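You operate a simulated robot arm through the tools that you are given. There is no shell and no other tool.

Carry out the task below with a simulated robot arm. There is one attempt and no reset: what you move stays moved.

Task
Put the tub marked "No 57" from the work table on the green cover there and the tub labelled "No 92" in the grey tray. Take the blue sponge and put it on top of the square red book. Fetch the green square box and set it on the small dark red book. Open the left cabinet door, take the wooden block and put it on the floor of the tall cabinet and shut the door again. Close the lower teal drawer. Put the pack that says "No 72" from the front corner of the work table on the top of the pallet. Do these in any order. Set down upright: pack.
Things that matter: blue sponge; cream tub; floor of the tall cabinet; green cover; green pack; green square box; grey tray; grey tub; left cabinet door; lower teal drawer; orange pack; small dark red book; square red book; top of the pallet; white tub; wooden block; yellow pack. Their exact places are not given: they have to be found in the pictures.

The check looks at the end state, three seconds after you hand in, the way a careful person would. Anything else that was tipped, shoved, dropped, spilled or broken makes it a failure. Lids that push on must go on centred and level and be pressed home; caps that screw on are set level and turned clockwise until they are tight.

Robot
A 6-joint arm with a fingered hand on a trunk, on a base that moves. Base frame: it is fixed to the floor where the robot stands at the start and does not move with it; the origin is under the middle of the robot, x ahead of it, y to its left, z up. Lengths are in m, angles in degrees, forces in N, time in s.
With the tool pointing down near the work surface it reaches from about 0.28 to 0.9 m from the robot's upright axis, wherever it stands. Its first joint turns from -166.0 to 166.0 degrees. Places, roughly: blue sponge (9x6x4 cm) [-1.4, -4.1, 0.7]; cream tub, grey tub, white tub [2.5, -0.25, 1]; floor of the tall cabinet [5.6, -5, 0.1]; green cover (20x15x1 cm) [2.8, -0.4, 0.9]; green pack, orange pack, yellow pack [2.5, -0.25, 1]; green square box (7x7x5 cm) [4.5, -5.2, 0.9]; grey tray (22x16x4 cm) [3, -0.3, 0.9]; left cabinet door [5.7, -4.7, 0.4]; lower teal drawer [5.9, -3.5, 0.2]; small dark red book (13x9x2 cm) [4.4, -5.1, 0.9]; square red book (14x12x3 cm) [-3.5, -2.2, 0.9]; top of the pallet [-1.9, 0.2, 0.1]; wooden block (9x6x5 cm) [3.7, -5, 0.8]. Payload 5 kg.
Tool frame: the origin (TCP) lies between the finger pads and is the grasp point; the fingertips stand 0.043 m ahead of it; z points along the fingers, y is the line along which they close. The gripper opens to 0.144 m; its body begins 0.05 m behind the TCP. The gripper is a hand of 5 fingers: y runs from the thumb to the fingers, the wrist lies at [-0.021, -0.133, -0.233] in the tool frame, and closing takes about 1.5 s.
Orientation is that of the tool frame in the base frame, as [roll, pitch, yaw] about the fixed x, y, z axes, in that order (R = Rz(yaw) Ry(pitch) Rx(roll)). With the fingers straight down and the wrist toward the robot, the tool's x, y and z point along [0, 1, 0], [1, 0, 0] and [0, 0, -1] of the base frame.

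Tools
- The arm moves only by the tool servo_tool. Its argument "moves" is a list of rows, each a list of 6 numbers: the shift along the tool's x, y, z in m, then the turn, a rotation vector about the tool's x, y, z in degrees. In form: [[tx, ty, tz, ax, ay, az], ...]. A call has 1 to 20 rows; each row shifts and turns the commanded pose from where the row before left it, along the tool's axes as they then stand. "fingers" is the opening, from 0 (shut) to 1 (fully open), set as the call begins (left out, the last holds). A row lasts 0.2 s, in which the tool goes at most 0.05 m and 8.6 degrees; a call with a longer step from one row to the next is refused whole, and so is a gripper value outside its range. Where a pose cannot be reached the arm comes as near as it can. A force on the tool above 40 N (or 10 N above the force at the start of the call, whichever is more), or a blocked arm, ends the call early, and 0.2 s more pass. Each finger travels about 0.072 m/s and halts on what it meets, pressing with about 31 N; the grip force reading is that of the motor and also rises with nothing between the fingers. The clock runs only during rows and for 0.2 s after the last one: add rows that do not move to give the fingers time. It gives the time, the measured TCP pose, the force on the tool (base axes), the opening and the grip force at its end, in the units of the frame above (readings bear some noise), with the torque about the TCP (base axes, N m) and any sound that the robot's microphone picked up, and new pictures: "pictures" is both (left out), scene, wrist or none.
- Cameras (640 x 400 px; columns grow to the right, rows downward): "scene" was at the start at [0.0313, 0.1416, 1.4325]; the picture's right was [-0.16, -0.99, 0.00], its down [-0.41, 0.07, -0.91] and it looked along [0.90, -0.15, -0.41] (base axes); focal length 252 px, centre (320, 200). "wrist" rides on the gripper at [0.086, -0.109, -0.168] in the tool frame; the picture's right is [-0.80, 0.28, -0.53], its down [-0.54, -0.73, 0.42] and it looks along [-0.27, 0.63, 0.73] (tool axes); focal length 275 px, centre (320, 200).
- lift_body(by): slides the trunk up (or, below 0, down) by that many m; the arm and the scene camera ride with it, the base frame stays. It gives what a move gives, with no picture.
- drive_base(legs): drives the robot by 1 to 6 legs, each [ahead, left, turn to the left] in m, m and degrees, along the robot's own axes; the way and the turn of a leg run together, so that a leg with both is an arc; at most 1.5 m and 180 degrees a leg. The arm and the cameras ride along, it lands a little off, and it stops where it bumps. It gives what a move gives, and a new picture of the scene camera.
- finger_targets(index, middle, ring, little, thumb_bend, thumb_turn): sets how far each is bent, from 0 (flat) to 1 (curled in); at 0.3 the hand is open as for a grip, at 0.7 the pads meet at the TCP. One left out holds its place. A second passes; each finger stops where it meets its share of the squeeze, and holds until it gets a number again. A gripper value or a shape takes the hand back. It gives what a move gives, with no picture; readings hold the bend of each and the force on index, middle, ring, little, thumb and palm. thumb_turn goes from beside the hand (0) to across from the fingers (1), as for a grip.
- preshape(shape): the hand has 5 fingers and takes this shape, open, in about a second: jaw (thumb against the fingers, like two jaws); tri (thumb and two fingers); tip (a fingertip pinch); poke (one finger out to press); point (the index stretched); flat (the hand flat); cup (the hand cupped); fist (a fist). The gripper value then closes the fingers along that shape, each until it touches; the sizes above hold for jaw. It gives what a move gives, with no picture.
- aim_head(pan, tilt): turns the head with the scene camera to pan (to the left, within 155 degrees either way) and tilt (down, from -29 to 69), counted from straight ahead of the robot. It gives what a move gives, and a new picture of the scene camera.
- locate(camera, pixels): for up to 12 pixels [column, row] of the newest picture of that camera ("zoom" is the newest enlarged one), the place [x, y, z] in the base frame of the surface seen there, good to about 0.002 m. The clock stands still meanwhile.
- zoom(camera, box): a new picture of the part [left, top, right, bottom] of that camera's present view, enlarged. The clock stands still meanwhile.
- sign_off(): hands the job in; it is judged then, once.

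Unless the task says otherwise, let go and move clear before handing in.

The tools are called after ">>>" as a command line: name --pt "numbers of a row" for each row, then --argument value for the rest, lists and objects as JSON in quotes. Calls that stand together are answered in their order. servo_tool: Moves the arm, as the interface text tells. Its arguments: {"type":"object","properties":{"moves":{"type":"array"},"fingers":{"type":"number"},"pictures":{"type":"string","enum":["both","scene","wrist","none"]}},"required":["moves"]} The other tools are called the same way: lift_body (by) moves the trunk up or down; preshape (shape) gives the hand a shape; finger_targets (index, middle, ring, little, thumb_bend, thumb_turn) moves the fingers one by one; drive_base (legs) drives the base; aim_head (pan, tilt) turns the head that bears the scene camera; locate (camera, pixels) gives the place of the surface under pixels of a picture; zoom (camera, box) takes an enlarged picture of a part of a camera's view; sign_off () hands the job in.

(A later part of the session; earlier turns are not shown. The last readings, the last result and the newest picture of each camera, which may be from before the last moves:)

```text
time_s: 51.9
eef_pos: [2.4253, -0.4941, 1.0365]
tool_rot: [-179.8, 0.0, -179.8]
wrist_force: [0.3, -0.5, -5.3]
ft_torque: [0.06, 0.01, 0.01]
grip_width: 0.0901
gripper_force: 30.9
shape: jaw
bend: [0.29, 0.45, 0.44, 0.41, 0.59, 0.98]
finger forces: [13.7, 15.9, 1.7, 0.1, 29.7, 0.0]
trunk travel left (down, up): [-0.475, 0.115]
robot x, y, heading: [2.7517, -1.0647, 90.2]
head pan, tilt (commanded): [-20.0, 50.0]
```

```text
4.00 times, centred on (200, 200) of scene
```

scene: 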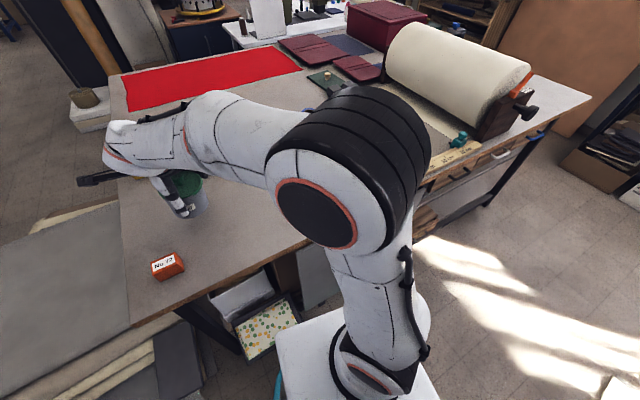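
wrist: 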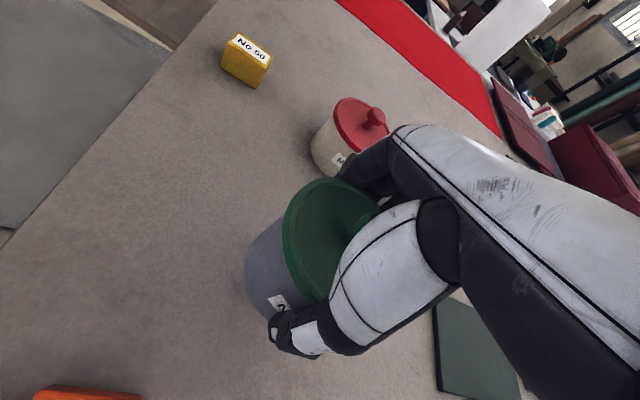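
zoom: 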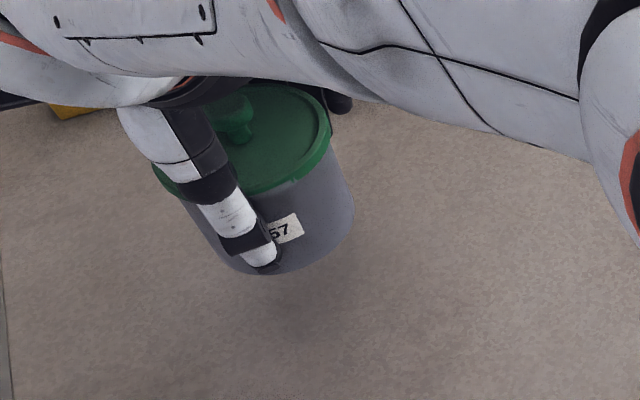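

The tub is held level (5.3 N weight, bottom ≈0.97). I'll carry it across at y≈-0.495, clear of the white tub, to over the green cover's centre (2.798,-0.427).

>>> servo_tool --pt "-0.03 0 -0.01 0 0 0" --pt "-0.045 0 0 0 0 0" --pt "-0.045 0 0 0 0 0" --pt "-0.045 0 0 0 0 0" --pt "-0.045 0 0 0 0 0" --pt "-0.045 0 0 0 0 0" --pt "-0.04 0.02 0 0 0 0" --pt "-0.04 0.025 0 0 0 0" --pt "-0.038 0.02 0 0 0 0" --pt "0 0 0 0 0 0" --pt "0 0 0 0 0 0" --pictures "both"

```text
time_s: 54.2
eef_pos: [2.7952, -0.4275, 1.0459]
tool_rot: [-179.8, 0.1, -179.9]
wrist_force: [-0.3, 0.2, -5.7]
ft_torque: [0.04, -0.05, 0.04]
grip_width: 0.0901
gripper_force: 31.3
shape: jaw
bend: [0.29, 0.45, 0.44, 0.42, 0.59, 0.98]
finger forces: [13.5, 15.7, 1.2, 0.0, 29.3, 0.0]
trunk travel left (down, up): [-0.475, 0.115]
robot x, y, heading: [2.7529, -1.0662, 90.3]
head pan, tilt (commanded): [-20.0, 50.0]
```

scene: 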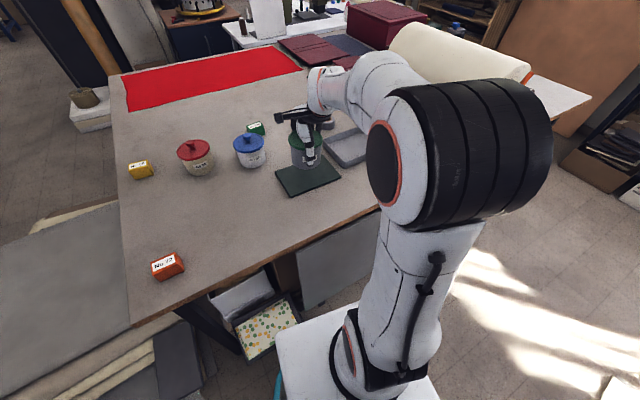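
wrist: 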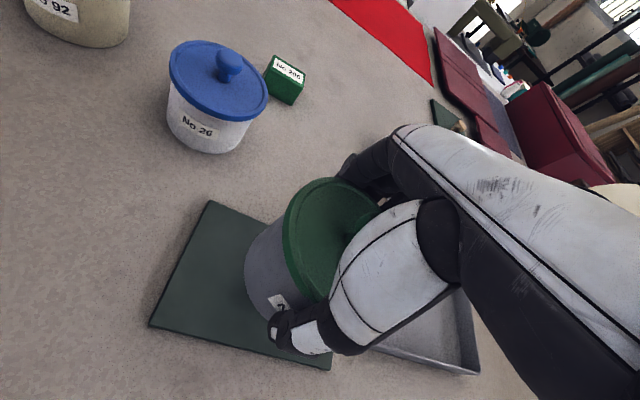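

The tub hangs over the green cover in the wrist picture. I'll locate the cover corners and the tray while both are visible.

>>> locate --camera "wrist" --pixels '[[211, 203], [152, 325], [328, 367], [265, 285], [477, 372], [440, 355], [420, 330], [470, 300]]'

>>> locate --camera "scene" --pixels '[[326, 140], [345, 163], [352, 130], [367, 152], [345, 148], [297, 197], [338, 180], [276, 172], [329, 122], [280, 120]]'

>>> zoom --camera "scene" --box '[240, 80, 400, 200]'

```text
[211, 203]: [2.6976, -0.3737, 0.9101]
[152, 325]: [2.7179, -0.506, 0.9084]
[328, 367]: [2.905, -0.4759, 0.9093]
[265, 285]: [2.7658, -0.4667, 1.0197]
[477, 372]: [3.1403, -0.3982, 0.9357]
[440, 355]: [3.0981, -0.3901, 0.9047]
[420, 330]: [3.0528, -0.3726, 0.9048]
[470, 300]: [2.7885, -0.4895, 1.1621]
```

```text
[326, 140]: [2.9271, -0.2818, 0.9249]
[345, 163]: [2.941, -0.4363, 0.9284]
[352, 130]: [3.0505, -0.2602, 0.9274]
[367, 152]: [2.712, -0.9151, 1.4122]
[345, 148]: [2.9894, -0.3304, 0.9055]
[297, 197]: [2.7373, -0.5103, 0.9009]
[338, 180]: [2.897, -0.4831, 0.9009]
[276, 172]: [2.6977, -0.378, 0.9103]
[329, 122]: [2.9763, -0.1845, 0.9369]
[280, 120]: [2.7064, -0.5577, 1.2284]
```

```text
3.33 times, centred on (320, 140) of scene
```

zoom: 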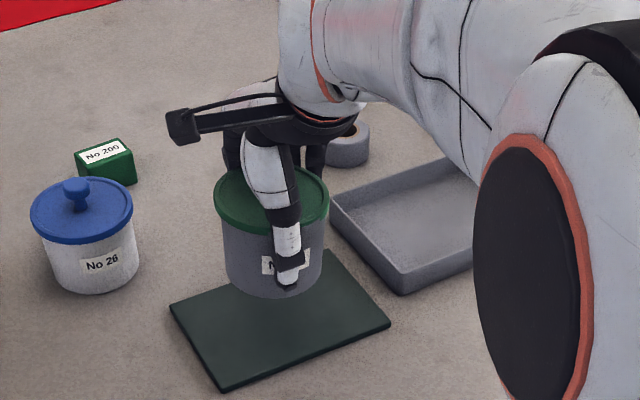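

The cover's centre is (2.801,-0.425), and the tub is about 6 mm short in x. I'll correct that and lower until it just touches.

>>> servo_tool --pt "-0.006 0.001 0.02 0 0 0" --pt "0 0 0.025 0 0 0" --pt "0 0 0.015 0 0 0" --pt "0 0 0.005 0 0 0" --pt "0 0 0.002 0 0 0" --pt "0 0 0 0 0 0" --pictures "none"

>>> servo_tool --pt "0 0 0.002 0 0 0" --pt "0 0 0 0 0 0" --pictures "wrist"

```text
time_s: 55.6
eef_pos: [2.8036, -0.425, 0.98]
tool_rot: [-179.8, 0.1, -179.8]
wrist_force: [-0.4, 0.0, -5.9]
ft_torque: [0.0, 0.02, 0.0]
grip_width: 0.09
gripper_force: 30.8
shape: jaw
bend: [0.29, 0.45, 0.44, 0.42, 0.59, 0.98]
finger forces: [13.5, 15.7, 1.2, 0.0, 29.1, 0.1]
trunk travel left (down, up): [-0.475, 0.115]
robot x, y, heading: [2.7535, -1.0625, 90.0]
head pan, tilt (commanded): [-20.0, 50.0]
```

```text
time_s: 56.2
eef_pos: [2.8029, -0.425, 0.9783]
tool_rot: [-179.8, 0.1, -179.8]
wrist_force: [-0.2, 0.2, -5.7]
ft_torque: [0.0, 0.01, 0.02]
grip_width: 0.09
gripper_force: 30.9
shape: jaw
bend: [0.29, 0.45, 0.44, 0.42, 0.59, 0.98]
finger forces: [13.5, 15.7, 1.4, 0.0, 29.1, 0.0]
trunk travel left (down, up): [-0.475, 0.115]
robot x, y, heading: [2.7457, -1.0664, 90.3]
head pan, tilt (commanded): [-20.0, 50.0]
```

wrist: 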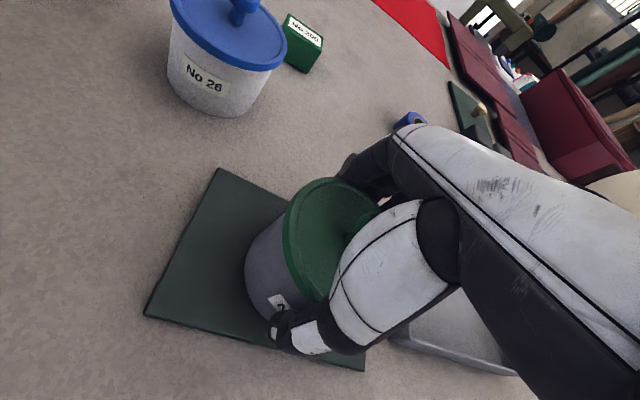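

>>> servo_tool --pt "0 0 0.002 0 0 0" --pt "0 0 0.001 0 0 0" --pt "0 0 0.001 0 0 0" --pt "0 0 0 0 0 0" --pictures "none"

```text
time_s: 57.2
eef_pos: [2.803, -0.4256, 0.9764]
tool_rot: [180.0, 0.1, -179.8]
wrist_force: [-3.6, 0.0, 7.7]
ft_torque: [0.49, -0.17, 0.1]
grip_width: 0.0897
gripper_force: 31.4
shape: jaw
bend: [0.73, 0.45, 0.44, 0.42, 0.59, 0.98]
finger forces: [13.3, 16.9, 1.4, 0.1, 30.7, 0.0]
trunk travel left (down, up): [-0.475, 0.115]
robot x, y, heading: [2.7497, -1.0658, 90.1]
head pan, tilt (commanded): [-20.0, 50.0]
```

Contact reads +7.7 N, so the tub is down on the cover. I'll open the fingers and look.

>>> servo_tool --pt "0 0 0 0 0 0" --pt "0 0 0 0 0 0" --pt "0 0 0 0 0 0" --pt "0 0 0 0 0 0" --pt "0 0 0 0 0 0" --pt "0 0 0 0 0 0" --fingers 1.0 --pictures "both"

>>> zoom --camera "scene" --box '[240, 80, 400, 200]'

```text
time_s: 58.6
eef_pos: [2.8032, -0.4264, 0.9737]
tool_rot: [-179.8, 0.1, -179.7]
wrist_force: [-1.1, 0.4, 1.2]
ft_torque: [0.06, -0.02, 0.0]
grip_width: 0.1441
gripper_force: 0.0
shape: jaw
bend: [0.3, 0.3, 0.3, 0.3, 0.3, 0.98]
finger forces: [1.5, 0.0, 0.1, 0.1, 0.8, 0.1]
trunk travel left (down, up): [-0.475, 0.115]
robot x, y, heading: [2.7518, -1.0659, 90.2]
head pan, tilt (commanded): [-20.0, 50.0]
```

scene: 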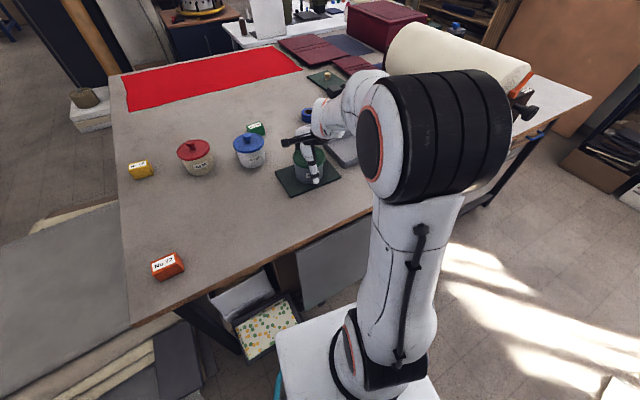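
wrist: 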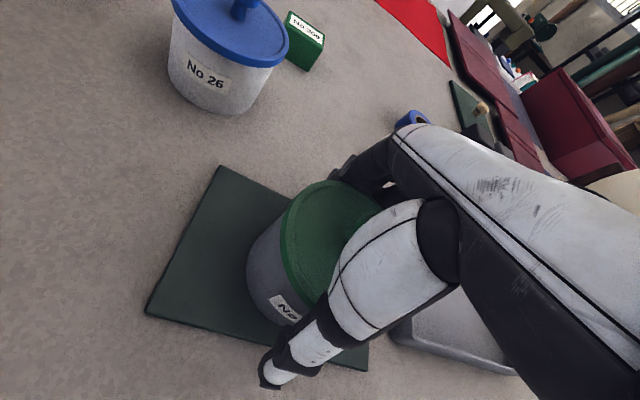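

```text
3.33 times, centred on (320, 140) of scene
```

zoom: 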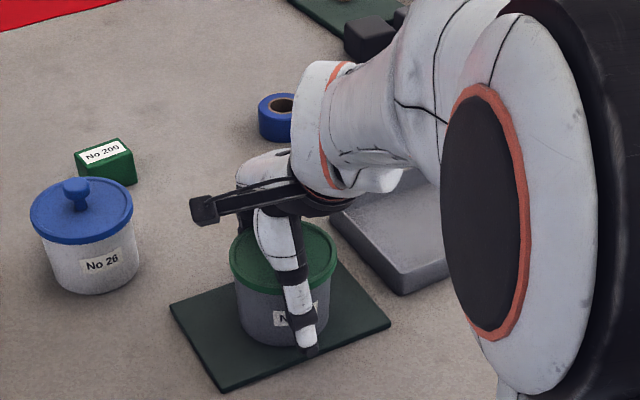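

Fingers are open; index and thumb barely touch the rim. I'll raise straight up slowly and check the tub.

>>> servo_tool --pt "0 0 -0.01 0 0 0" --pt "0 0 -0.015 0 0 0" --pt "0 0 -0.03 0 0 0" --pt "0 0 -0.04 0 0 0" --pt "0 0 -0.045 0 0 0" --pt "0 0 -0.045 0 0 0" --pt "0 0 0 0 0 0" --pictures "both"

>>> zoom --camera "wrist" --box '[180, 150, 420, 390]'

```text
time_s: 60.2
eef_pos: [2.805, -0.4274, 1.1596]
tool_rot: [-179.7, 0.0, -179.8]
wrist_force: [0.5, -0.4, 0.9]
ft_torque: [0.04, -0.02, 0.01]
grip_width: 0.1438
gripper_force: 0.0
shape: jaw
bend: [0.3, 0.3, 0.3, 0.3, 0.3, 0.98]
finger forces: [0.1, 0.1, 0.0, 0.0, 0.0, 0.1]
trunk travel left (down, up): [-0.475, 0.115]
robot x, y, heading: [2.7494, -1.0669, 90.2]
head pan, tilt (commanded): [-20.0, 50.0]
```

scene: 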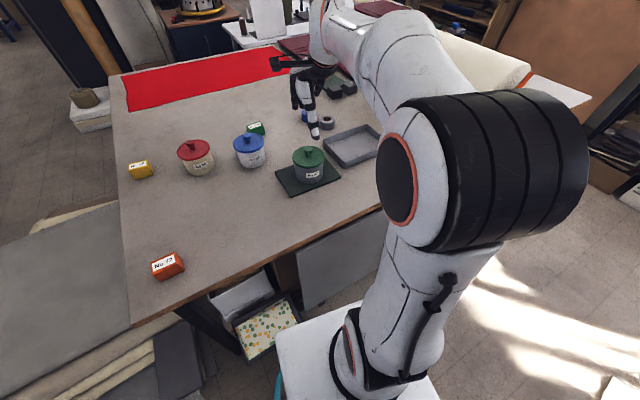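
wrist: 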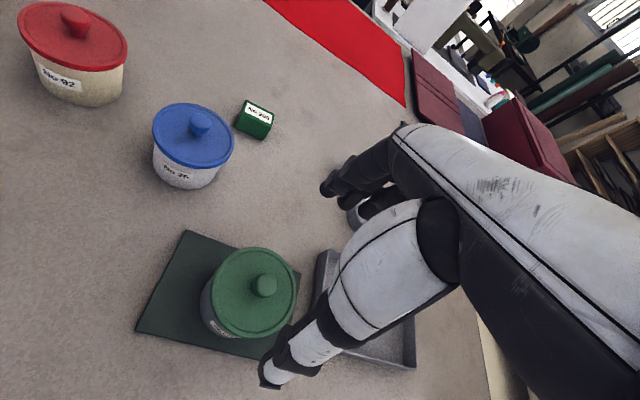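

```text
1.67 times, centred on (300, 270) of wrist
```

zoom: 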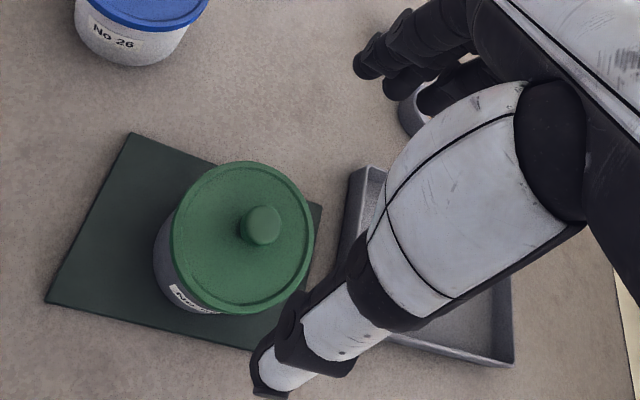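

>>> locate --camera "wrist" --pixels '[[265, 280], [216, 290], [288, 290], [245, 333], [252, 252], [235, 270], [230, 315], [280, 310], [270, 255]]'

>>> zoom --camera "scene" --box '[270, 130, 350, 200]'

>>> locate --camera "scene" --pixels '[[324, 134], [352, 167], [365, 125], [381, 148], [352, 145], [196, 143], [180, 148], [210, 150], [197, 160], [194, 136]]'

```text
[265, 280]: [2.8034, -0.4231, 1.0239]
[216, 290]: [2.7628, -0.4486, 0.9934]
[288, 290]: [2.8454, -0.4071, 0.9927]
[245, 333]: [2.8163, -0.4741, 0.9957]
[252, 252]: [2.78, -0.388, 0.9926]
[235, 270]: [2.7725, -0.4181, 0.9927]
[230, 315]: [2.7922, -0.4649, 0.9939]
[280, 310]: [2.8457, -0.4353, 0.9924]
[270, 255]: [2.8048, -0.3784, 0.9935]
```

```text
5.71 times, centred on (310, 165) of scene
```

zoom: 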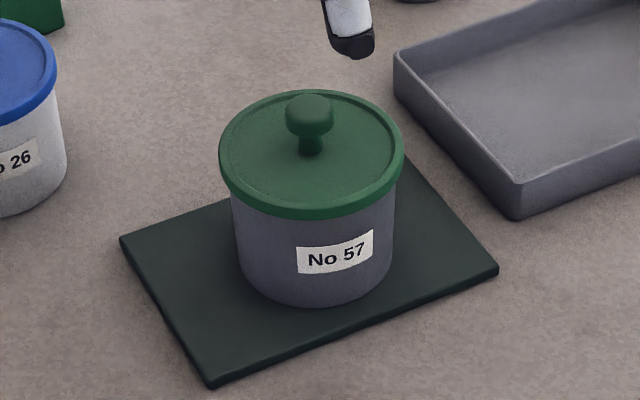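

```text
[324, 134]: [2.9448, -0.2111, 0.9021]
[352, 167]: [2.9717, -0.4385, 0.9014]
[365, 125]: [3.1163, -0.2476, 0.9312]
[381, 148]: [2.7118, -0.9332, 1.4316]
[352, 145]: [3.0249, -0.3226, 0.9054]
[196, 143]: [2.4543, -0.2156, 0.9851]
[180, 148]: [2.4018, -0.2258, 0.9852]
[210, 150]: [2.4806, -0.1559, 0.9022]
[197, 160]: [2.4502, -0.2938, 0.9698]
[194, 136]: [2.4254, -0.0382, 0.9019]
```

The grey tub sits level on the cover (lid rim ≈0.993 all round, knob 1.024), label forward. The tray centre works out to about (3.034,-0.337), so next I'll move over the cream tub at (2.452,-0.247).

>>> servo_tool --pt "0.044 0.02 0 0 0 0" --pt "0.044 0.02 0 0 0 0" --pt "0.044 0.02 0 0 0 0" --pt "0.044 0.02 0 0 0 0" --pt "0.044 0.022 0 0 0 0" --pt "0.044 0.022 0 0 0 0" --pt "0.044 0.022 0 0 0 0" --pt "0.044 0.022 0 0 0 0" --pt "0.001 0.012 0.03 0 0 0" --pt "0 0 0.025 0 0 0" --pt "0 0 0 0 0 0" --pt "0 0 0 0 0 0" --pictures "both"

```text
time_s: 62.9
eef_pos: [2.449, -0.2483, 1.102]
tool_rot: [-179.8, 0.1, -179.9]
wrist_force: [0.0, -0.8, 0.5]
ft_torque: [0.0, -0.02, 0.03]
grip_width: 0.1437
gripper_force: 0.0
shape: jaw
bend: [0.3, 0.3, 0.3, 0.3, 0.3, 0.97]
finger forces: [0.0, 0.0, 0.1, 0.0, 0.1, 0.0]
trunk travel left (down, up): [-0.475, 0.115]
robot x, y, heading: [2.7526, -1.0655, 90.2]
head pan, tilt (commanded): [-20.0, 50.0]
```

scene: 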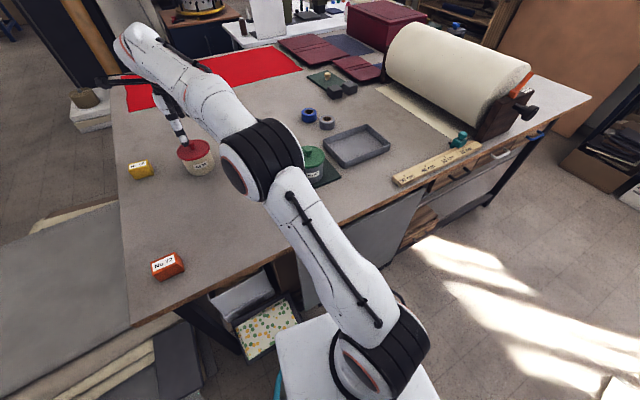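
wrist: 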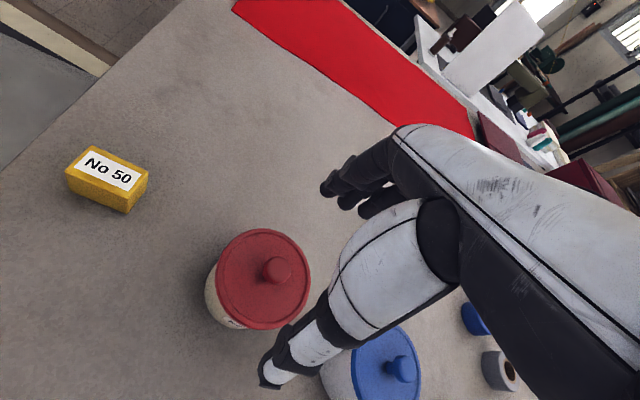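

The elbow now passes over the white and grey tubs near pixel (250,170), so I'll check its height along with the cream tub's centre and the tray corners.

>>> locate --camera "scene" --pixels '[[240, 180], [250, 198], [275, 150], [285, 185], [300, 230], [323, 134], [348, 166], [368, 125], [390, 149], [357, 146]]'

>>> locate --camera "wrist" --pixels '[[277, 268], [222, 270], [302, 290], [250, 322], [270, 233], [245, 245], [290, 320]]'

>>> zoom --camera "scene" --box '[220, 120, 360, 220]'

```text
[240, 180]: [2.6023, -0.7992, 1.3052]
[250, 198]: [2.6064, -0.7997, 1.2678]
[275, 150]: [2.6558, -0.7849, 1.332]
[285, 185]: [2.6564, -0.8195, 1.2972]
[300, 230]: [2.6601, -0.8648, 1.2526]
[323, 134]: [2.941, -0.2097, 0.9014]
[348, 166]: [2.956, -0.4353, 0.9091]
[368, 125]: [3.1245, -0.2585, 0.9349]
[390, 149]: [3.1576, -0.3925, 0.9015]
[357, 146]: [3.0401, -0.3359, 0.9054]
```

```text
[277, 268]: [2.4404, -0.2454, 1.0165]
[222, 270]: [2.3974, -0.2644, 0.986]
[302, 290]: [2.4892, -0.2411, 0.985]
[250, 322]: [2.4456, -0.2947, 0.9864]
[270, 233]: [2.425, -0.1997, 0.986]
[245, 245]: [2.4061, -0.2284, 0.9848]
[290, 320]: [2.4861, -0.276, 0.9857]
```

```text
4.00 times, centred on (290, 170) of scene
```

zoom: 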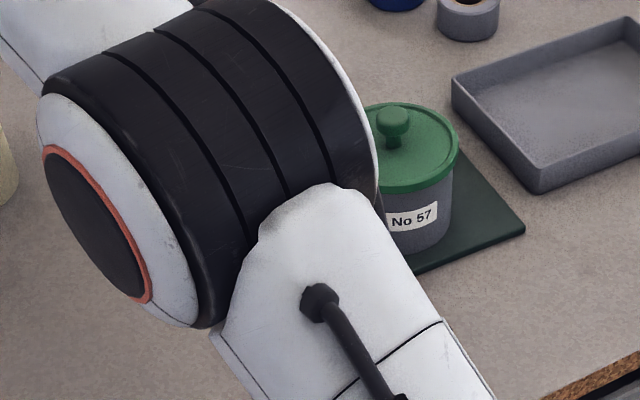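

The elbow is at z≈1.27, well clear. The cream tub's centre is (2.441,-0.247), so I'll shift -8 mm in x, descend to z≈0.978 (a little higher than before) and grip.

>>> servo_tool --pt "0.008 0.0 0.02 0 0 0" --pt "0 0 0.035 0 0 0" --pt "0 0 0.035 0 0 0" --pt "0 0 0.025 0 0 0" --pt "0 0 0.009 0 0 0" --pt "0 0 0 0 0 0" --pictures "both"

```text
time_s: 64.2
eef_pos: [2.4408, -0.2476, 0.9788]
tool_rot: [-179.7, 0.1, -179.9]
wrist_force: [-0.9, -0.2, 0.2]
ft_torque: [-0.04, 0.01, 0.01]
grip_width: 0.1436
gripper_force: 0.1
shape: jaw
bend: [0.3, 0.3, 0.3, 0.3, 0.3, 0.97]
finger forces: [0.2, 0.1, 0.0, 0.0, 0.0, 0.1]
trunk travel left (down, up): [-0.475, 0.115]
robot x, y, heading: [2.7518, -1.0668, 90.1]
head pan, tilt (commanded): [-20.0, 50.0]
```

scene: 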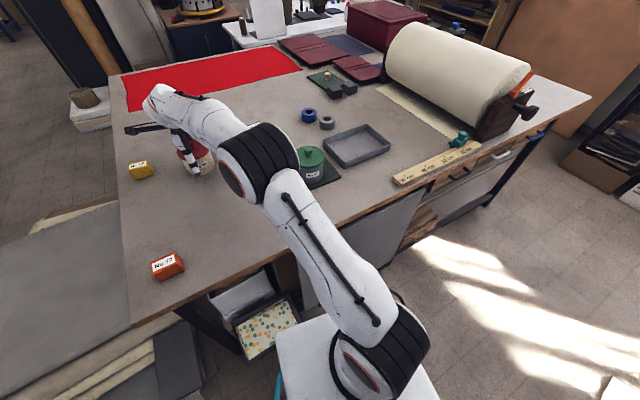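
wrist: 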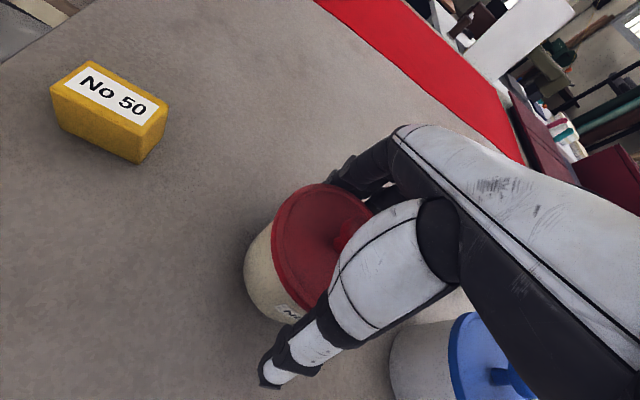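

No contact forces with the hand around the tub, so I'll close on it.

>>> servo_tool --pt "0 0 0 0 0 0" --pt "0 0 0 0 0 0" --pt "0 0 0 0 0 0" --pt "0 0 0 0 0 0" --pt "0 0 0 0 0 0" --pt "0 0 0 0 0 0" --pt "0 0 0 0 0 0" --fingers 0.5 --pictures "wrist"

>>> zoom --camera "wrist" --box '[220, 150, 440, 370]'

```text
time_s: 65.8
eef_pos: [2.4413, -0.2483, 0.9788]
tool_rot: [-179.9, 0.1, -179.8]
wrist_force: [0.8, -2.3, 0.2]
ft_torque: [0.03, 0.01, -0.02]
grip_width: 0.0901
gripper_force: 31.1
shape: jaw
bend: [0.27, 0.39, 0.4, 0.4, 0.65, 1.0]
finger forces: [18.0, 10.2, 0.0, 0.0, 29.2, 0.1]
trunk travel left (down, up): [-0.475, 0.115]
robot x, y, heading: [2.7531, -1.067, 90.0]
head pan, tilt (commanded): [-20.0, 50.0]
heard: snap
```

wrist: 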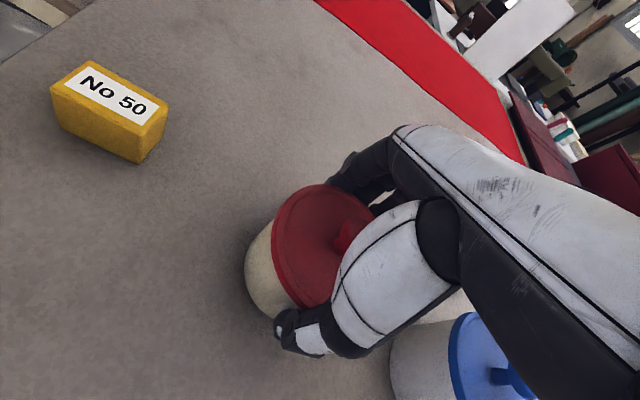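

```text
1.82 times, centred on (330, 260) of wrist
```

zoom: 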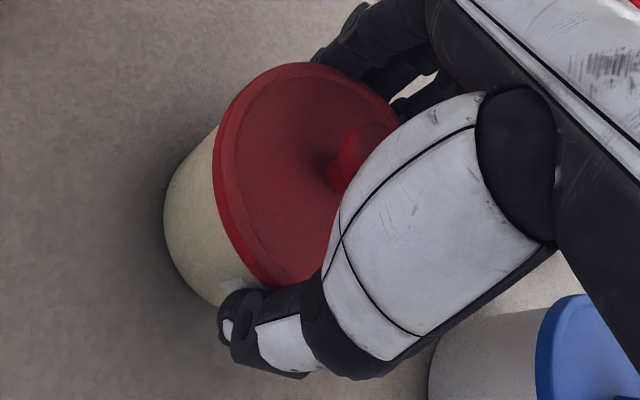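

Another snap on closing, with the index pressing at the rim (bend 0.27, 18 N). I'll measure the lid's height and position before lifting.

>>> locate --camera "wrist" --pixels '[[275, 230], [300, 300], [315, 188], [290, 240], [310, 280], [320, 210], [255, 250], [262, 290], [275, 305], [345, 235]]'

>>> zoom --camera "scene" --box '[150, 110, 250, 200]'

```text
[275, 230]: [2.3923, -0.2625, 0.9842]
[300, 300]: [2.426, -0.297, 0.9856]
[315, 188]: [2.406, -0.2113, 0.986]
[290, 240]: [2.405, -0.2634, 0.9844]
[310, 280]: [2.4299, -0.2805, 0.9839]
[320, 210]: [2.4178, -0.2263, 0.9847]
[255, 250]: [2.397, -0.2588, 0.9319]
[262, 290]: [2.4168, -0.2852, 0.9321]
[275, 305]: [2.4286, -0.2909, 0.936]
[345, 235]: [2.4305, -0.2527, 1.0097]
```

```text
4.44 times, centred on (200, 155) of scene
```

zoom: 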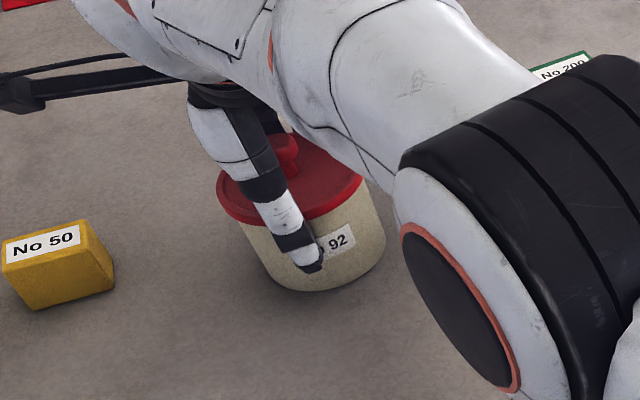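

The lid is still level at z≈0.985 and centred on the body. I'll lift a little and check, then carry it high enough (bottom ≥1.06) to pass over the other tubs.

>>> servo_tool --pt "0 0 -0.01 0 0 0" --pt "0 0 -0.015 0 0 0" --pt "0 0 -0.02 0 0 0" --pt "0 0 -0.03 0 0 0" --pt "0 0 0 0 0 0" --pictures "both"

>>> zoom --camera "wrist" --box '[220, 150, 440, 370]'

```text
time_s: 67.0
eef_pos: [2.4395, -0.2475, 1.0548]
tool_rot: [-179.7, 0.2, -179.8]
wrist_force: [-0.3, -0.5, -4.5]
ft_torque: [-0.04, 0.02, 0.03]
grip_width: 0.09
gripper_force: 30.8
shape: jaw
bend: [0.27, 0.39, 0.4, 0.4, 0.65, 1.0]
finger forces: [19.2, 10.5, 0.0, 0.0, 29.2, 0.0]
trunk travel left (down, up): [-0.475, 0.115]
robot x, y, heading: [2.7503, -1.0641, 90.2]
head pan, tilt (commanded): [-20.0, 50.0]
```

scene: 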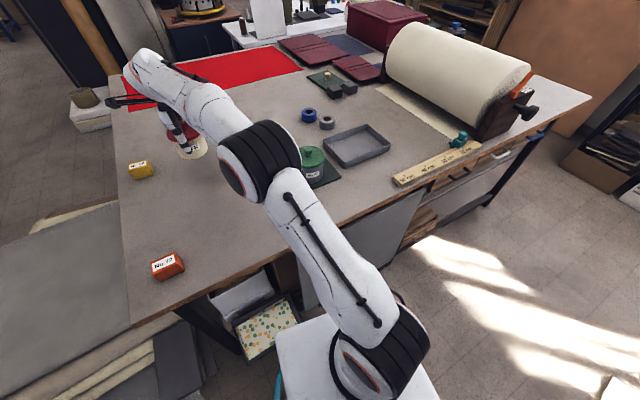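
wrist: 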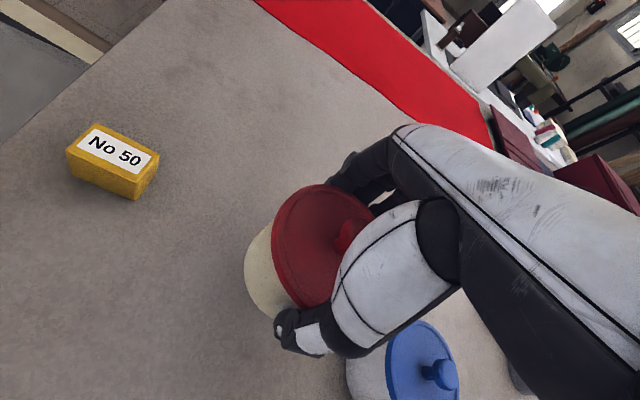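

```text
1.82 times, centred on (330, 260) of wrist
```

zoom: 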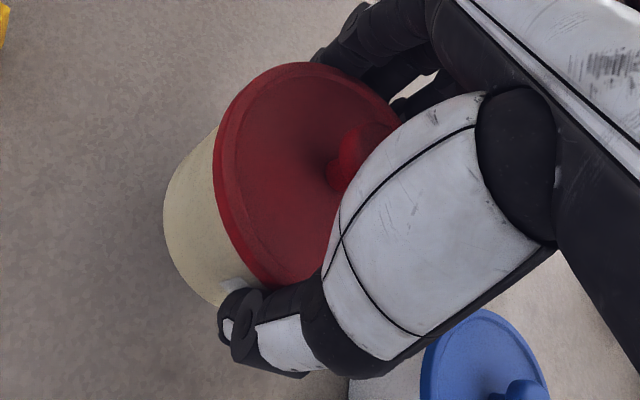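

Held firmly and level (4.5 N). Raising to ≈1.15 and carrying to above the tray centre (3.037,-0.336).

>>> servo_tool --pt "0 0 -0.04 0 0 0" --pt "0 0 -0.04 0 0 0" --pt "0 0 -0.02 0 0 0" --pt "-0.04 -0.005 0 0 0 0" --pt "-0.044 -0.006 0 0 0 0" --pt "-0.044 -0.006 0 0 0 0" --pt "-0.044 -0.006 0 0 0 0" --pt "-0.044 -0.006 0 0 0 0" --pt "-0.044 -0.006 0 0 0 0" --pt "-0.044 -0.007 0 0 0 0" --pt "-0.044 -0.007 0 0 0 0" --pt "-0.044 -0.007 0 0 0 0" --pt "-0.044 -0.007 0 0 0 0" --pt "-0.044 -0.007 0 0 0 0" --pt "-0.044 -0.007 0 0 0 0" --pt "-0.044 -0.007 0 0 0 0" --pt "-0.027 -0.005 0 0 0 0" --pt "0 0 0 0 0 0" --pt "0 0 0 0 0 0" --pictures "both"

```text
time_s: 71.0
eef_pos: [3.0335, -0.3336, 1.155]
tool_rot: [-179.8, 0.1, -179.9]
wrist_force: [0.1, -0.4, -5.9]
ft_torque: [-0.03, -0.02, 0.01]
grip_width: 0.0896
gripper_force: 31.0
shape: jaw
bend: [0.27, 0.39, 0.4, 0.4, 0.65, 1.0]
finger forces: [18.7, 10.5, 0.0, 0.0, 28.8, 0.0]
trunk travel left (down, up): [-0.475, 0.115]
robot x, y, heading: [2.7528, -1.0697, 90.2]
head pan, tilt (commanded): [-20.0, 50.0]
```

scene: 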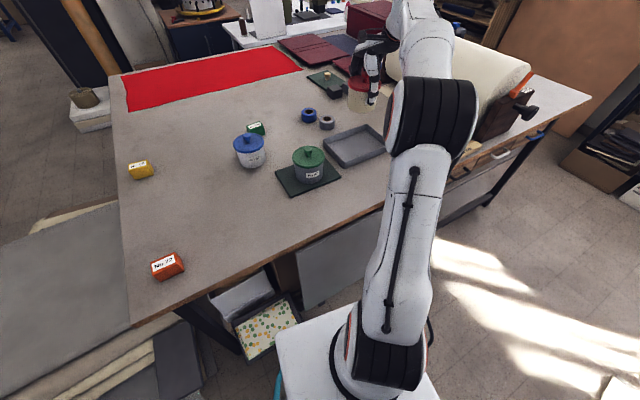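
wrist: 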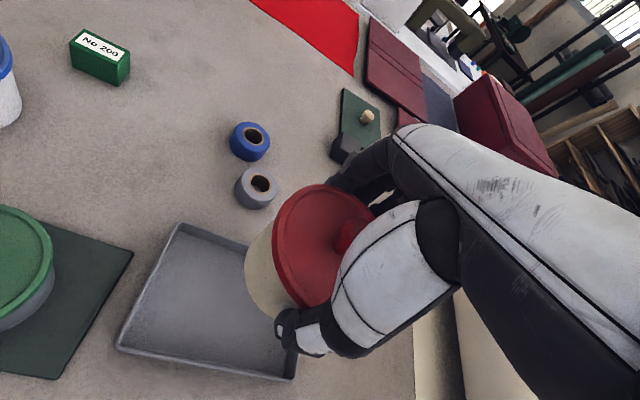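

>>> locate --camera "wrist" --pixels '[[180, 226], [119, 346], [293, 378], [190, 300], [250, 243], [260, 190], [130, 340], [180, 240]]'

```text
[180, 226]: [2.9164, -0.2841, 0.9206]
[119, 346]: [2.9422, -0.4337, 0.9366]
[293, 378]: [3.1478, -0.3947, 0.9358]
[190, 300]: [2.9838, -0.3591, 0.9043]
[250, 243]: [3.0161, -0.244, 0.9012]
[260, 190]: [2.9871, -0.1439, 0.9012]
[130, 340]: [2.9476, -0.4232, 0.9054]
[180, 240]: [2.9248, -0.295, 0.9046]
```

Tray centre from its corners is (3.031,-0.338). I'll lower the tub there to just above the tray floor.

>>> servo_tool --pt "0.002 -0.004 0.03 0 0 0" --pt "0 0 0.04 0 0 0" --pt "0 0 0.04 0 0 0" --pt "0 0 0.035 0 0 0" --pt "0 0 0.015 0 0 0" --pt "0 0 0.006 0 0 0" --pt "0 0 0 0 0 0" --pictures "both"

>>> zoom --camera "scene" --box '[280, 80, 440, 200]'

```text
time_s: 72.7
eef_pos: [3.0346, -0.3389, 0.9883]
tool_rot: [-179.8, 0.1, -179.7]
wrist_force: [0.3, 0.6, -6.5]
ft_torque: [-0.01, 0.0, 0.03]
grip_width: 0.0898
gripper_force: 30.9
shape: jaw
bend: [0.27, 0.39, 0.4, 0.4, 0.65, 1.0]
finger forces: [18.5, 10.6, 0.1, 0.0, 28.6, 0.0]
trunk travel left (down, up): [-0.475, 0.115]
robot x, y, heading: [2.7508, -1.0625, 90.1]
head pan, tilt (commanded): [-20.0, 50.0]
```

scene: 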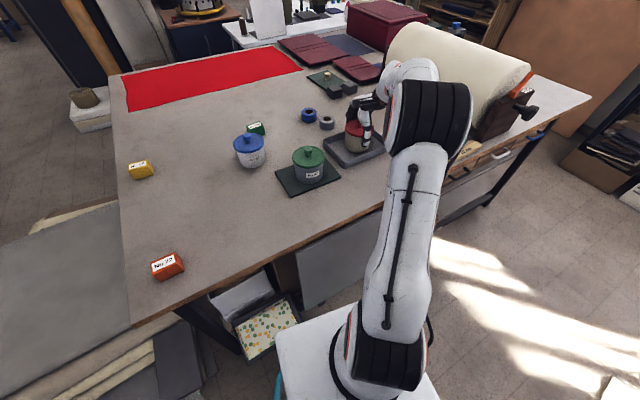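
wrist: 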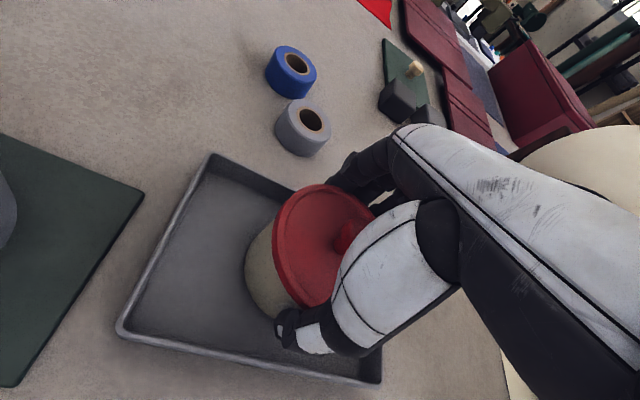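

```text
3.33 times, centred on (360, 140) of scene
```

zoom: 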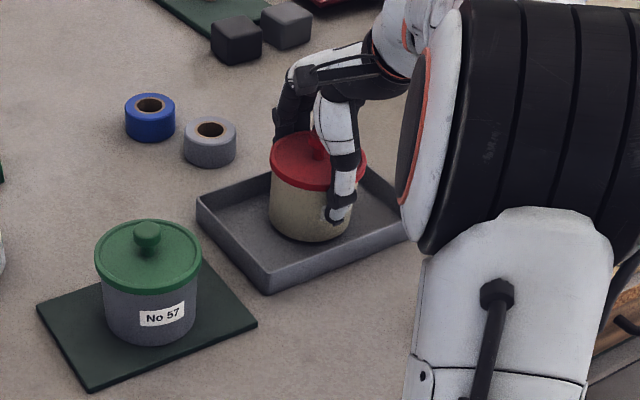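

The tub is inside the tray and nearly down. I'll lower in millimetre steps until contact.

>>> servo_tool --pt "0 0 0.002 0 0 0" --pt "0 0 0.002 0 0 0" --pt "0 0 0 0 0 0" --pictures "none"

>>> servo_tool --pt "0 0 0.001 0 0 0" --pt "0 0 0.001 0 0 0" --pt "0 0 0 0 0 0" --pictures "none"

```text
time_s: 73.5
eef_pos: [3.0344, -0.3397, 0.9849]
tool_rot: [-179.8, 0.1, -179.8]
wrist_force: [0.4, -0.3, -5.1]
ft_torque: [-0.03, -0.01, 0.05]
grip_width: 0.0897
gripper_force: 31.5
shape: jaw
bend: [0.27, 0.39, 0.4, 0.4, 0.65, 1.0]
finger forces: [18.6, 10.6, 0.1, 0.0, 28.5, 0.0]
trunk travel left (down, up): [-0.475, 0.115]
robot x, y, heading: [2.7507, -1.0679, 90.3]
head pan, tilt (commanded): [-20.0, 50.0]
```

```text
time_s: 74.2
eef_pos: [3.0342, -0.3385, 0.9818]
tool_rot: [-179.9, 0.0, -179.8]
wrist_force: [0.3, 0.2, -5.1]
ft_torque: [0.0, -0.01, 0.02]
grip_width: 0.0898
gripper_force: 31.0
shape: jaw
bend: [0.27, 0.39, 0.4, 0.4, 0.65, 1.0]
finger forces: [18.6, 10.5, 0.0, 0.0, 28.6, 0.1]
trunk travel left (down, up): [-0.475, 0.115]
robot x, y, heading: [2.7539, -1.0662, 90.2]
head pan, tilt (commanded): [-20.0, 50.0]
```

>>> servo_tool --pt "0 0 0.001 0 0 0" --pt "0 0 0.001 0 0 0" --pt "0 0 0 0 0 0" --pictures "none"

```text
time_s: 75.0
eef_pos: [3.0342, -0.3371, 0.9813]
tool_rot: [-180.0, 0.2, -179.8]
wrist_force: [-0.1, -0.6, 1.6]
ft_torque: [0.12, 0.0, 0.04]
grip_width: 0.0897
gripper_force: 30.7
shape: jaw
bend: [0.27, 0.39, 0.4, 0.4, 0.65, 1.0]
finger forces: [18.5, 10.7, 0.1, 0.0, 28.7, 0.0]
trunk travel left (down, up): [-0.475, 0.115]
robot x, y, heading: [2.75, -1.0641, 90.5]
head pan, tilt (commanded): [-20.0, 50.0]
```

The load went from -5 N to +1.6 N: the tub rests on the tray floor. Opening and raising straight up.

>>> servo_tool --pt "0 0 0 0 0 0" --pt "0 0 0 0 0 0" --pt "0 0 0 0 0 0" --pt "0 0 0 0 0 0" --pt "0 0 0 0 0 0" --pt "0 0 0 0 0 0" --fingers 1.0 --pictures "none"

>>> servo_tool --pt "0 0 -0.008 0 0 0" --pt "0 0 -0.015 0 0 0" --pt "0 0 -0.03 0 0 0" --pt "0 0 -0.04 0 0 0" --pt "0 0 -0.045 0 0 0" --pt "0 0 -0.045 0 0 0" --pt "0 0 0 0 0 0" --pictures "both"

>>> zoom --camera "wrist" --box '[180, 150, 420, 390]'

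```text
time_s: 76.5
eef_pos: [3.0344, -0.3384, 0.9817]
tool_rot: [-179.8, 0.1, -179.8]
wrist_force: [-0.3, -0.2, -0.2]
ft_torque: [0.01, 0.02, 0.02]
grip_width: 0.1437
gripper_force: 0.0
shape: jaw
bend: [0.3, 0.3, 0.3, 0.3, 0.3, 0.98]
finger forces: [0.0, 0.0, 0.1, 0.0, 0.0, 0.0]
trunk travel left (down, up): [-0.475, 0.115]
robot x, y, heading: [2.7514, -1.065, 90.1]
head pan, tilt (commanded): [-20.0, 50.0]
heard: snap
```

```text
time_s: 78.0
eef_pos: [3.0329, -0.3383, 1.1642]
tool_rot: [-179.8, 0.1, -179.8]
wrist_force: [0.6, 0.2, -0.6]
ft_torque: [0.02, -0.01, -0.01]
grip_width: 0.1438
gripper_force: 0.1
shape: jaw
bend: [0.3, 0.3, 0.3, 0.3, 0.3, 0.98]
finger forces: [0.0, 0.0, 0.0, 0.1, 0.1, 0.0]
trunk travel left (down, up): [-0.475, 0.115]
robot x, y, heading: [2.7531, -1.0643, 90.6]
head pan, tilt (commanded): [-20.0, 50.0]
```

scene: 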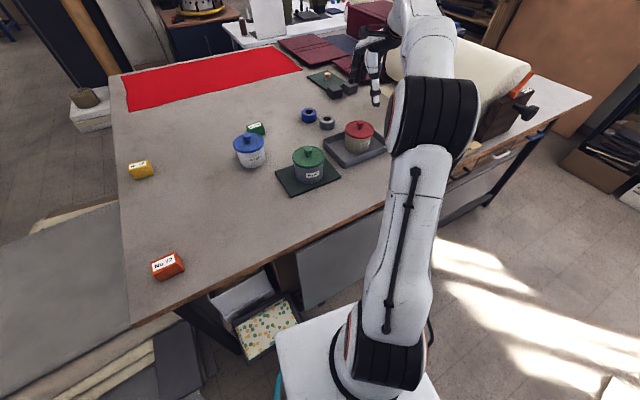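
wrist: 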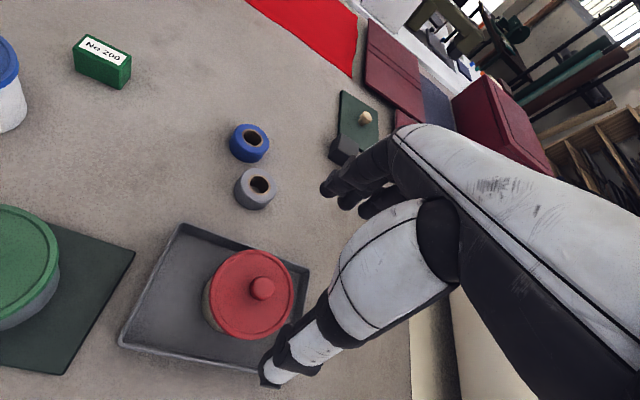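

```text
1.67 times, centred on (300, 270) of wrist
```

zoom: 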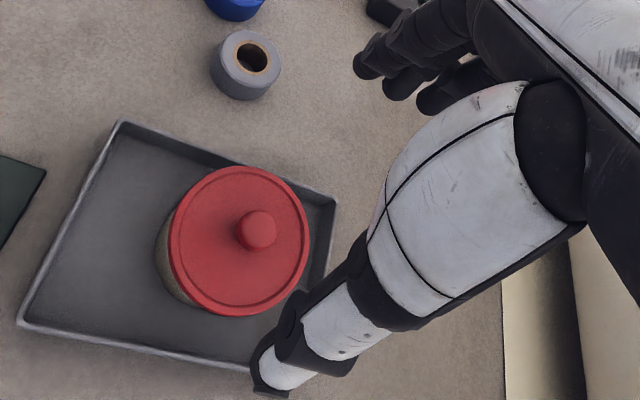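

Snap again on opening. I'll measure lid heights on both tubs to see whether each lid is fully seated.

>>> locate --camera "wrist" --pixels '[[262, 287], [212, 290], [288, 300], [245, 334], [258, 253], [235, 285], [245, 315], [280, 270], [230, 265]]'

>>> zoom --camera "scene" --box '[320, 105, 400, 175]'

>>> zoom --camera "scene" --box '[215, 115, 345, 205]'

```text
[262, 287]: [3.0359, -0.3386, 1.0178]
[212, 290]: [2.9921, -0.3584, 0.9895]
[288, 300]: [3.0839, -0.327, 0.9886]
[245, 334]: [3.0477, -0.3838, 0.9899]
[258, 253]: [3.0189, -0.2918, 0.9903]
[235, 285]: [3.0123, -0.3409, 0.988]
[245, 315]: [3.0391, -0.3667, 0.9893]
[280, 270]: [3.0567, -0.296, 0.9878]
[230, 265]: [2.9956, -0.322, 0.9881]
```

```text
5.71 times, centred on (360, 140) of scene
```

zoom: 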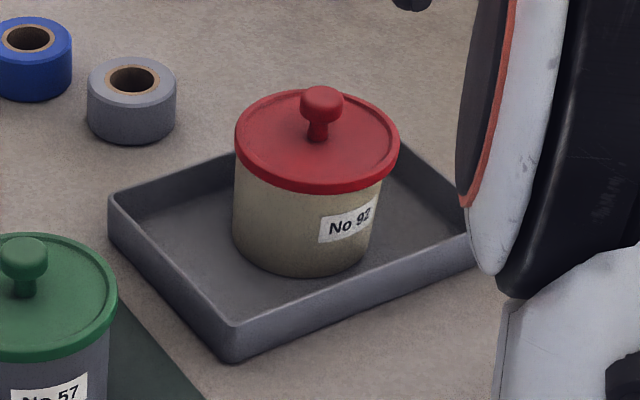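

```text
4.44 times, centred on (280, 160) of scene
```

zoom: 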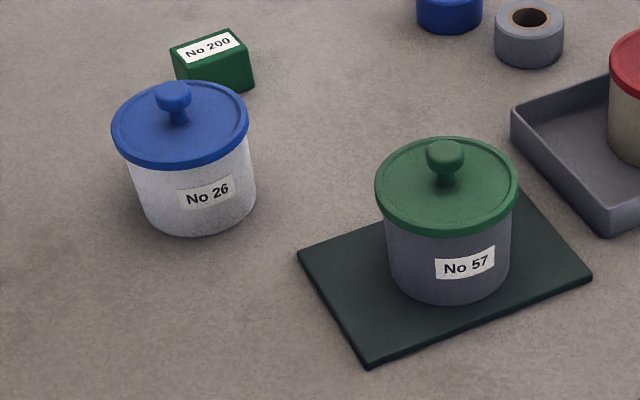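

Both lids are level and at their original height above the tub base. To be certain the grey tub's lid is pressed home (only one snap was heard there), I'll press gently on its knob with closed fingertips. First I move over it.

>>> servo_tool --pt "0.04 -0.015 0 0 0 0" --pt "0.045 -0.015 0 0 0 0" --pt "0.045 -0.015 0 0 0 0" --pt "0.045 -0.015 0 0 0 0" --pt "0.045 -0.015 0 0 0 0" --pt "0.0095 -0.01 0 0 0 0" --pt "0 0 -0.0 0 0 0" --pt "0 0 0 0 0 0" --pt "0 0 0 0 0 0" --fingers 0.0 --pictures "both"

```text
time_s: 80.0
eef_pos: [2.8041, -0.4267, 1.1635]
tool_rot: [-179.9, 0.1, -179.8]
wrist_force: [-0.5, -0.2, -0.4]
ft_torque: [-0.01, 0.02, 0.0]
grip_width: 0.0001
gripper_force: 30.9
shape: jaw
bend: [0.7, 0.7, 0.7, 0.7, 0.59, 1.0]
finger forces: [0.0, 0.1, 0.0, 0.0, 0.0, 0.0]
trunk travel left (down, up): [-0.475, 0.115]
robot x, y, heading: [2.75, -1.0657, 90.0]
head pan, tilt (commanded): [-20.0, 50.0]
```

scene: 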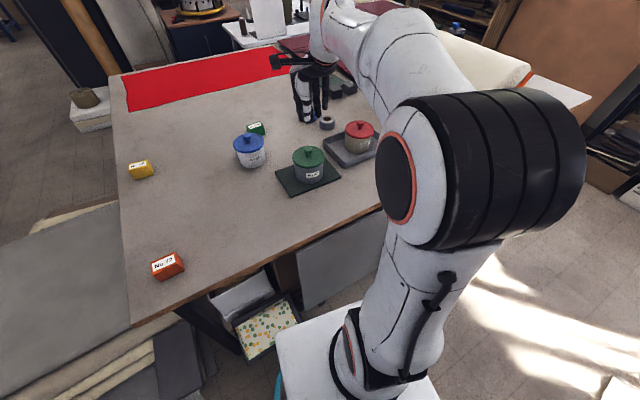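
wrist: 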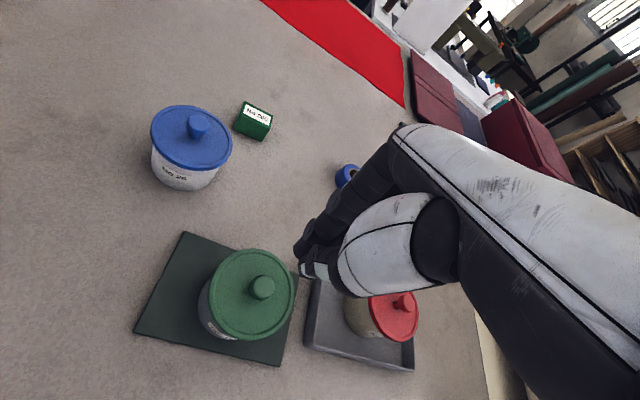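

>>> locate --camera "wrist" --pixels '[[303, 250], [308, 270], [318, 225], [340, 195], [262, 287], [230, 300]]'

>>> zoom --camera "wrist" --box '[220, 120, 460, 360]'

```text
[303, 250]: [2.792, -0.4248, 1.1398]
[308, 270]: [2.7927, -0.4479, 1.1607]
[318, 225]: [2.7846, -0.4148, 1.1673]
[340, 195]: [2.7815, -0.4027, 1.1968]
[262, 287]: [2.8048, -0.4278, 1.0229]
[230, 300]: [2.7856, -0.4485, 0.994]
```

```text
1.67 times, centred on (340, 240) of wrist
```

zoom: 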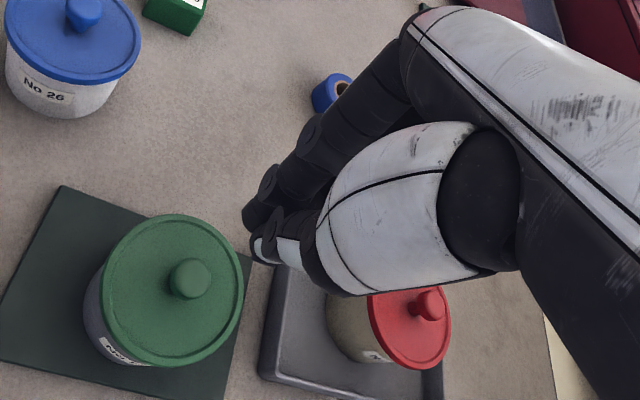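

Fingertips bundle right over the knob. I'll descend to just above it and then press in small steps.

>>> servo_tool --pt "0 0 0.035 0 0 0" --pt "0 0 0.035 0 0 0" --pt "0 0 0.025 0 0 0" --pt "0 0 0.005 0 0 0" --pt "0 0 0.003 0 0 0" --pt "0 0 0.003 0 0 0" --pt "0 0 0.002 0 0 0" --pt "0 0 0.002 0 0 0" --pt "0 0 0 0 0 0" --pictures "wrist"

```text
time_s: 81.4
eef_pos: [2.8062, -0.421, 1.0678]
tool_rot: [179.2, 0.3, -179.7]
wrist_force: [0.1, -2.7, 12.6]
ft_torque: [-0.15, 0.04, -0.02]
grip_width: 0.0
gripper_force: 31.1
shape: jaw
bend: [0.7, 0.7, 0.7, 0.7, 0.6, 1.0]
finger forces: [0.0, 0.0, 0.1, 0.0, 0.0, 0.0]
trunk travel left (down, up): [-0.475, 0.115]
robot x, y, heading: [2.75, -1.0669, 89.9]
head pan, tilt (commanded): [-20.0, 50.0]
stopped in row 6: the force on the tool passed its limit at 44 N (the readings are from after the stop); the commanded pose is now the measured one
```

wrist: 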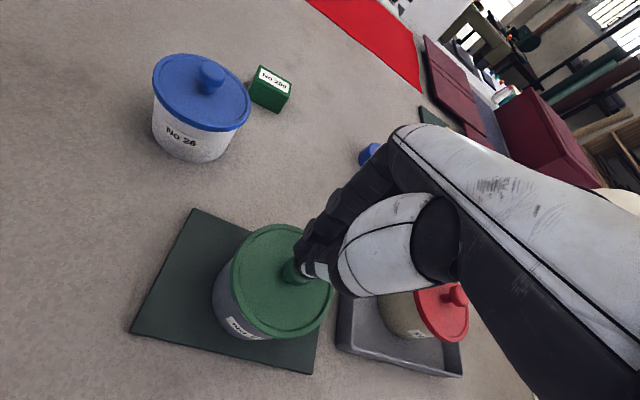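

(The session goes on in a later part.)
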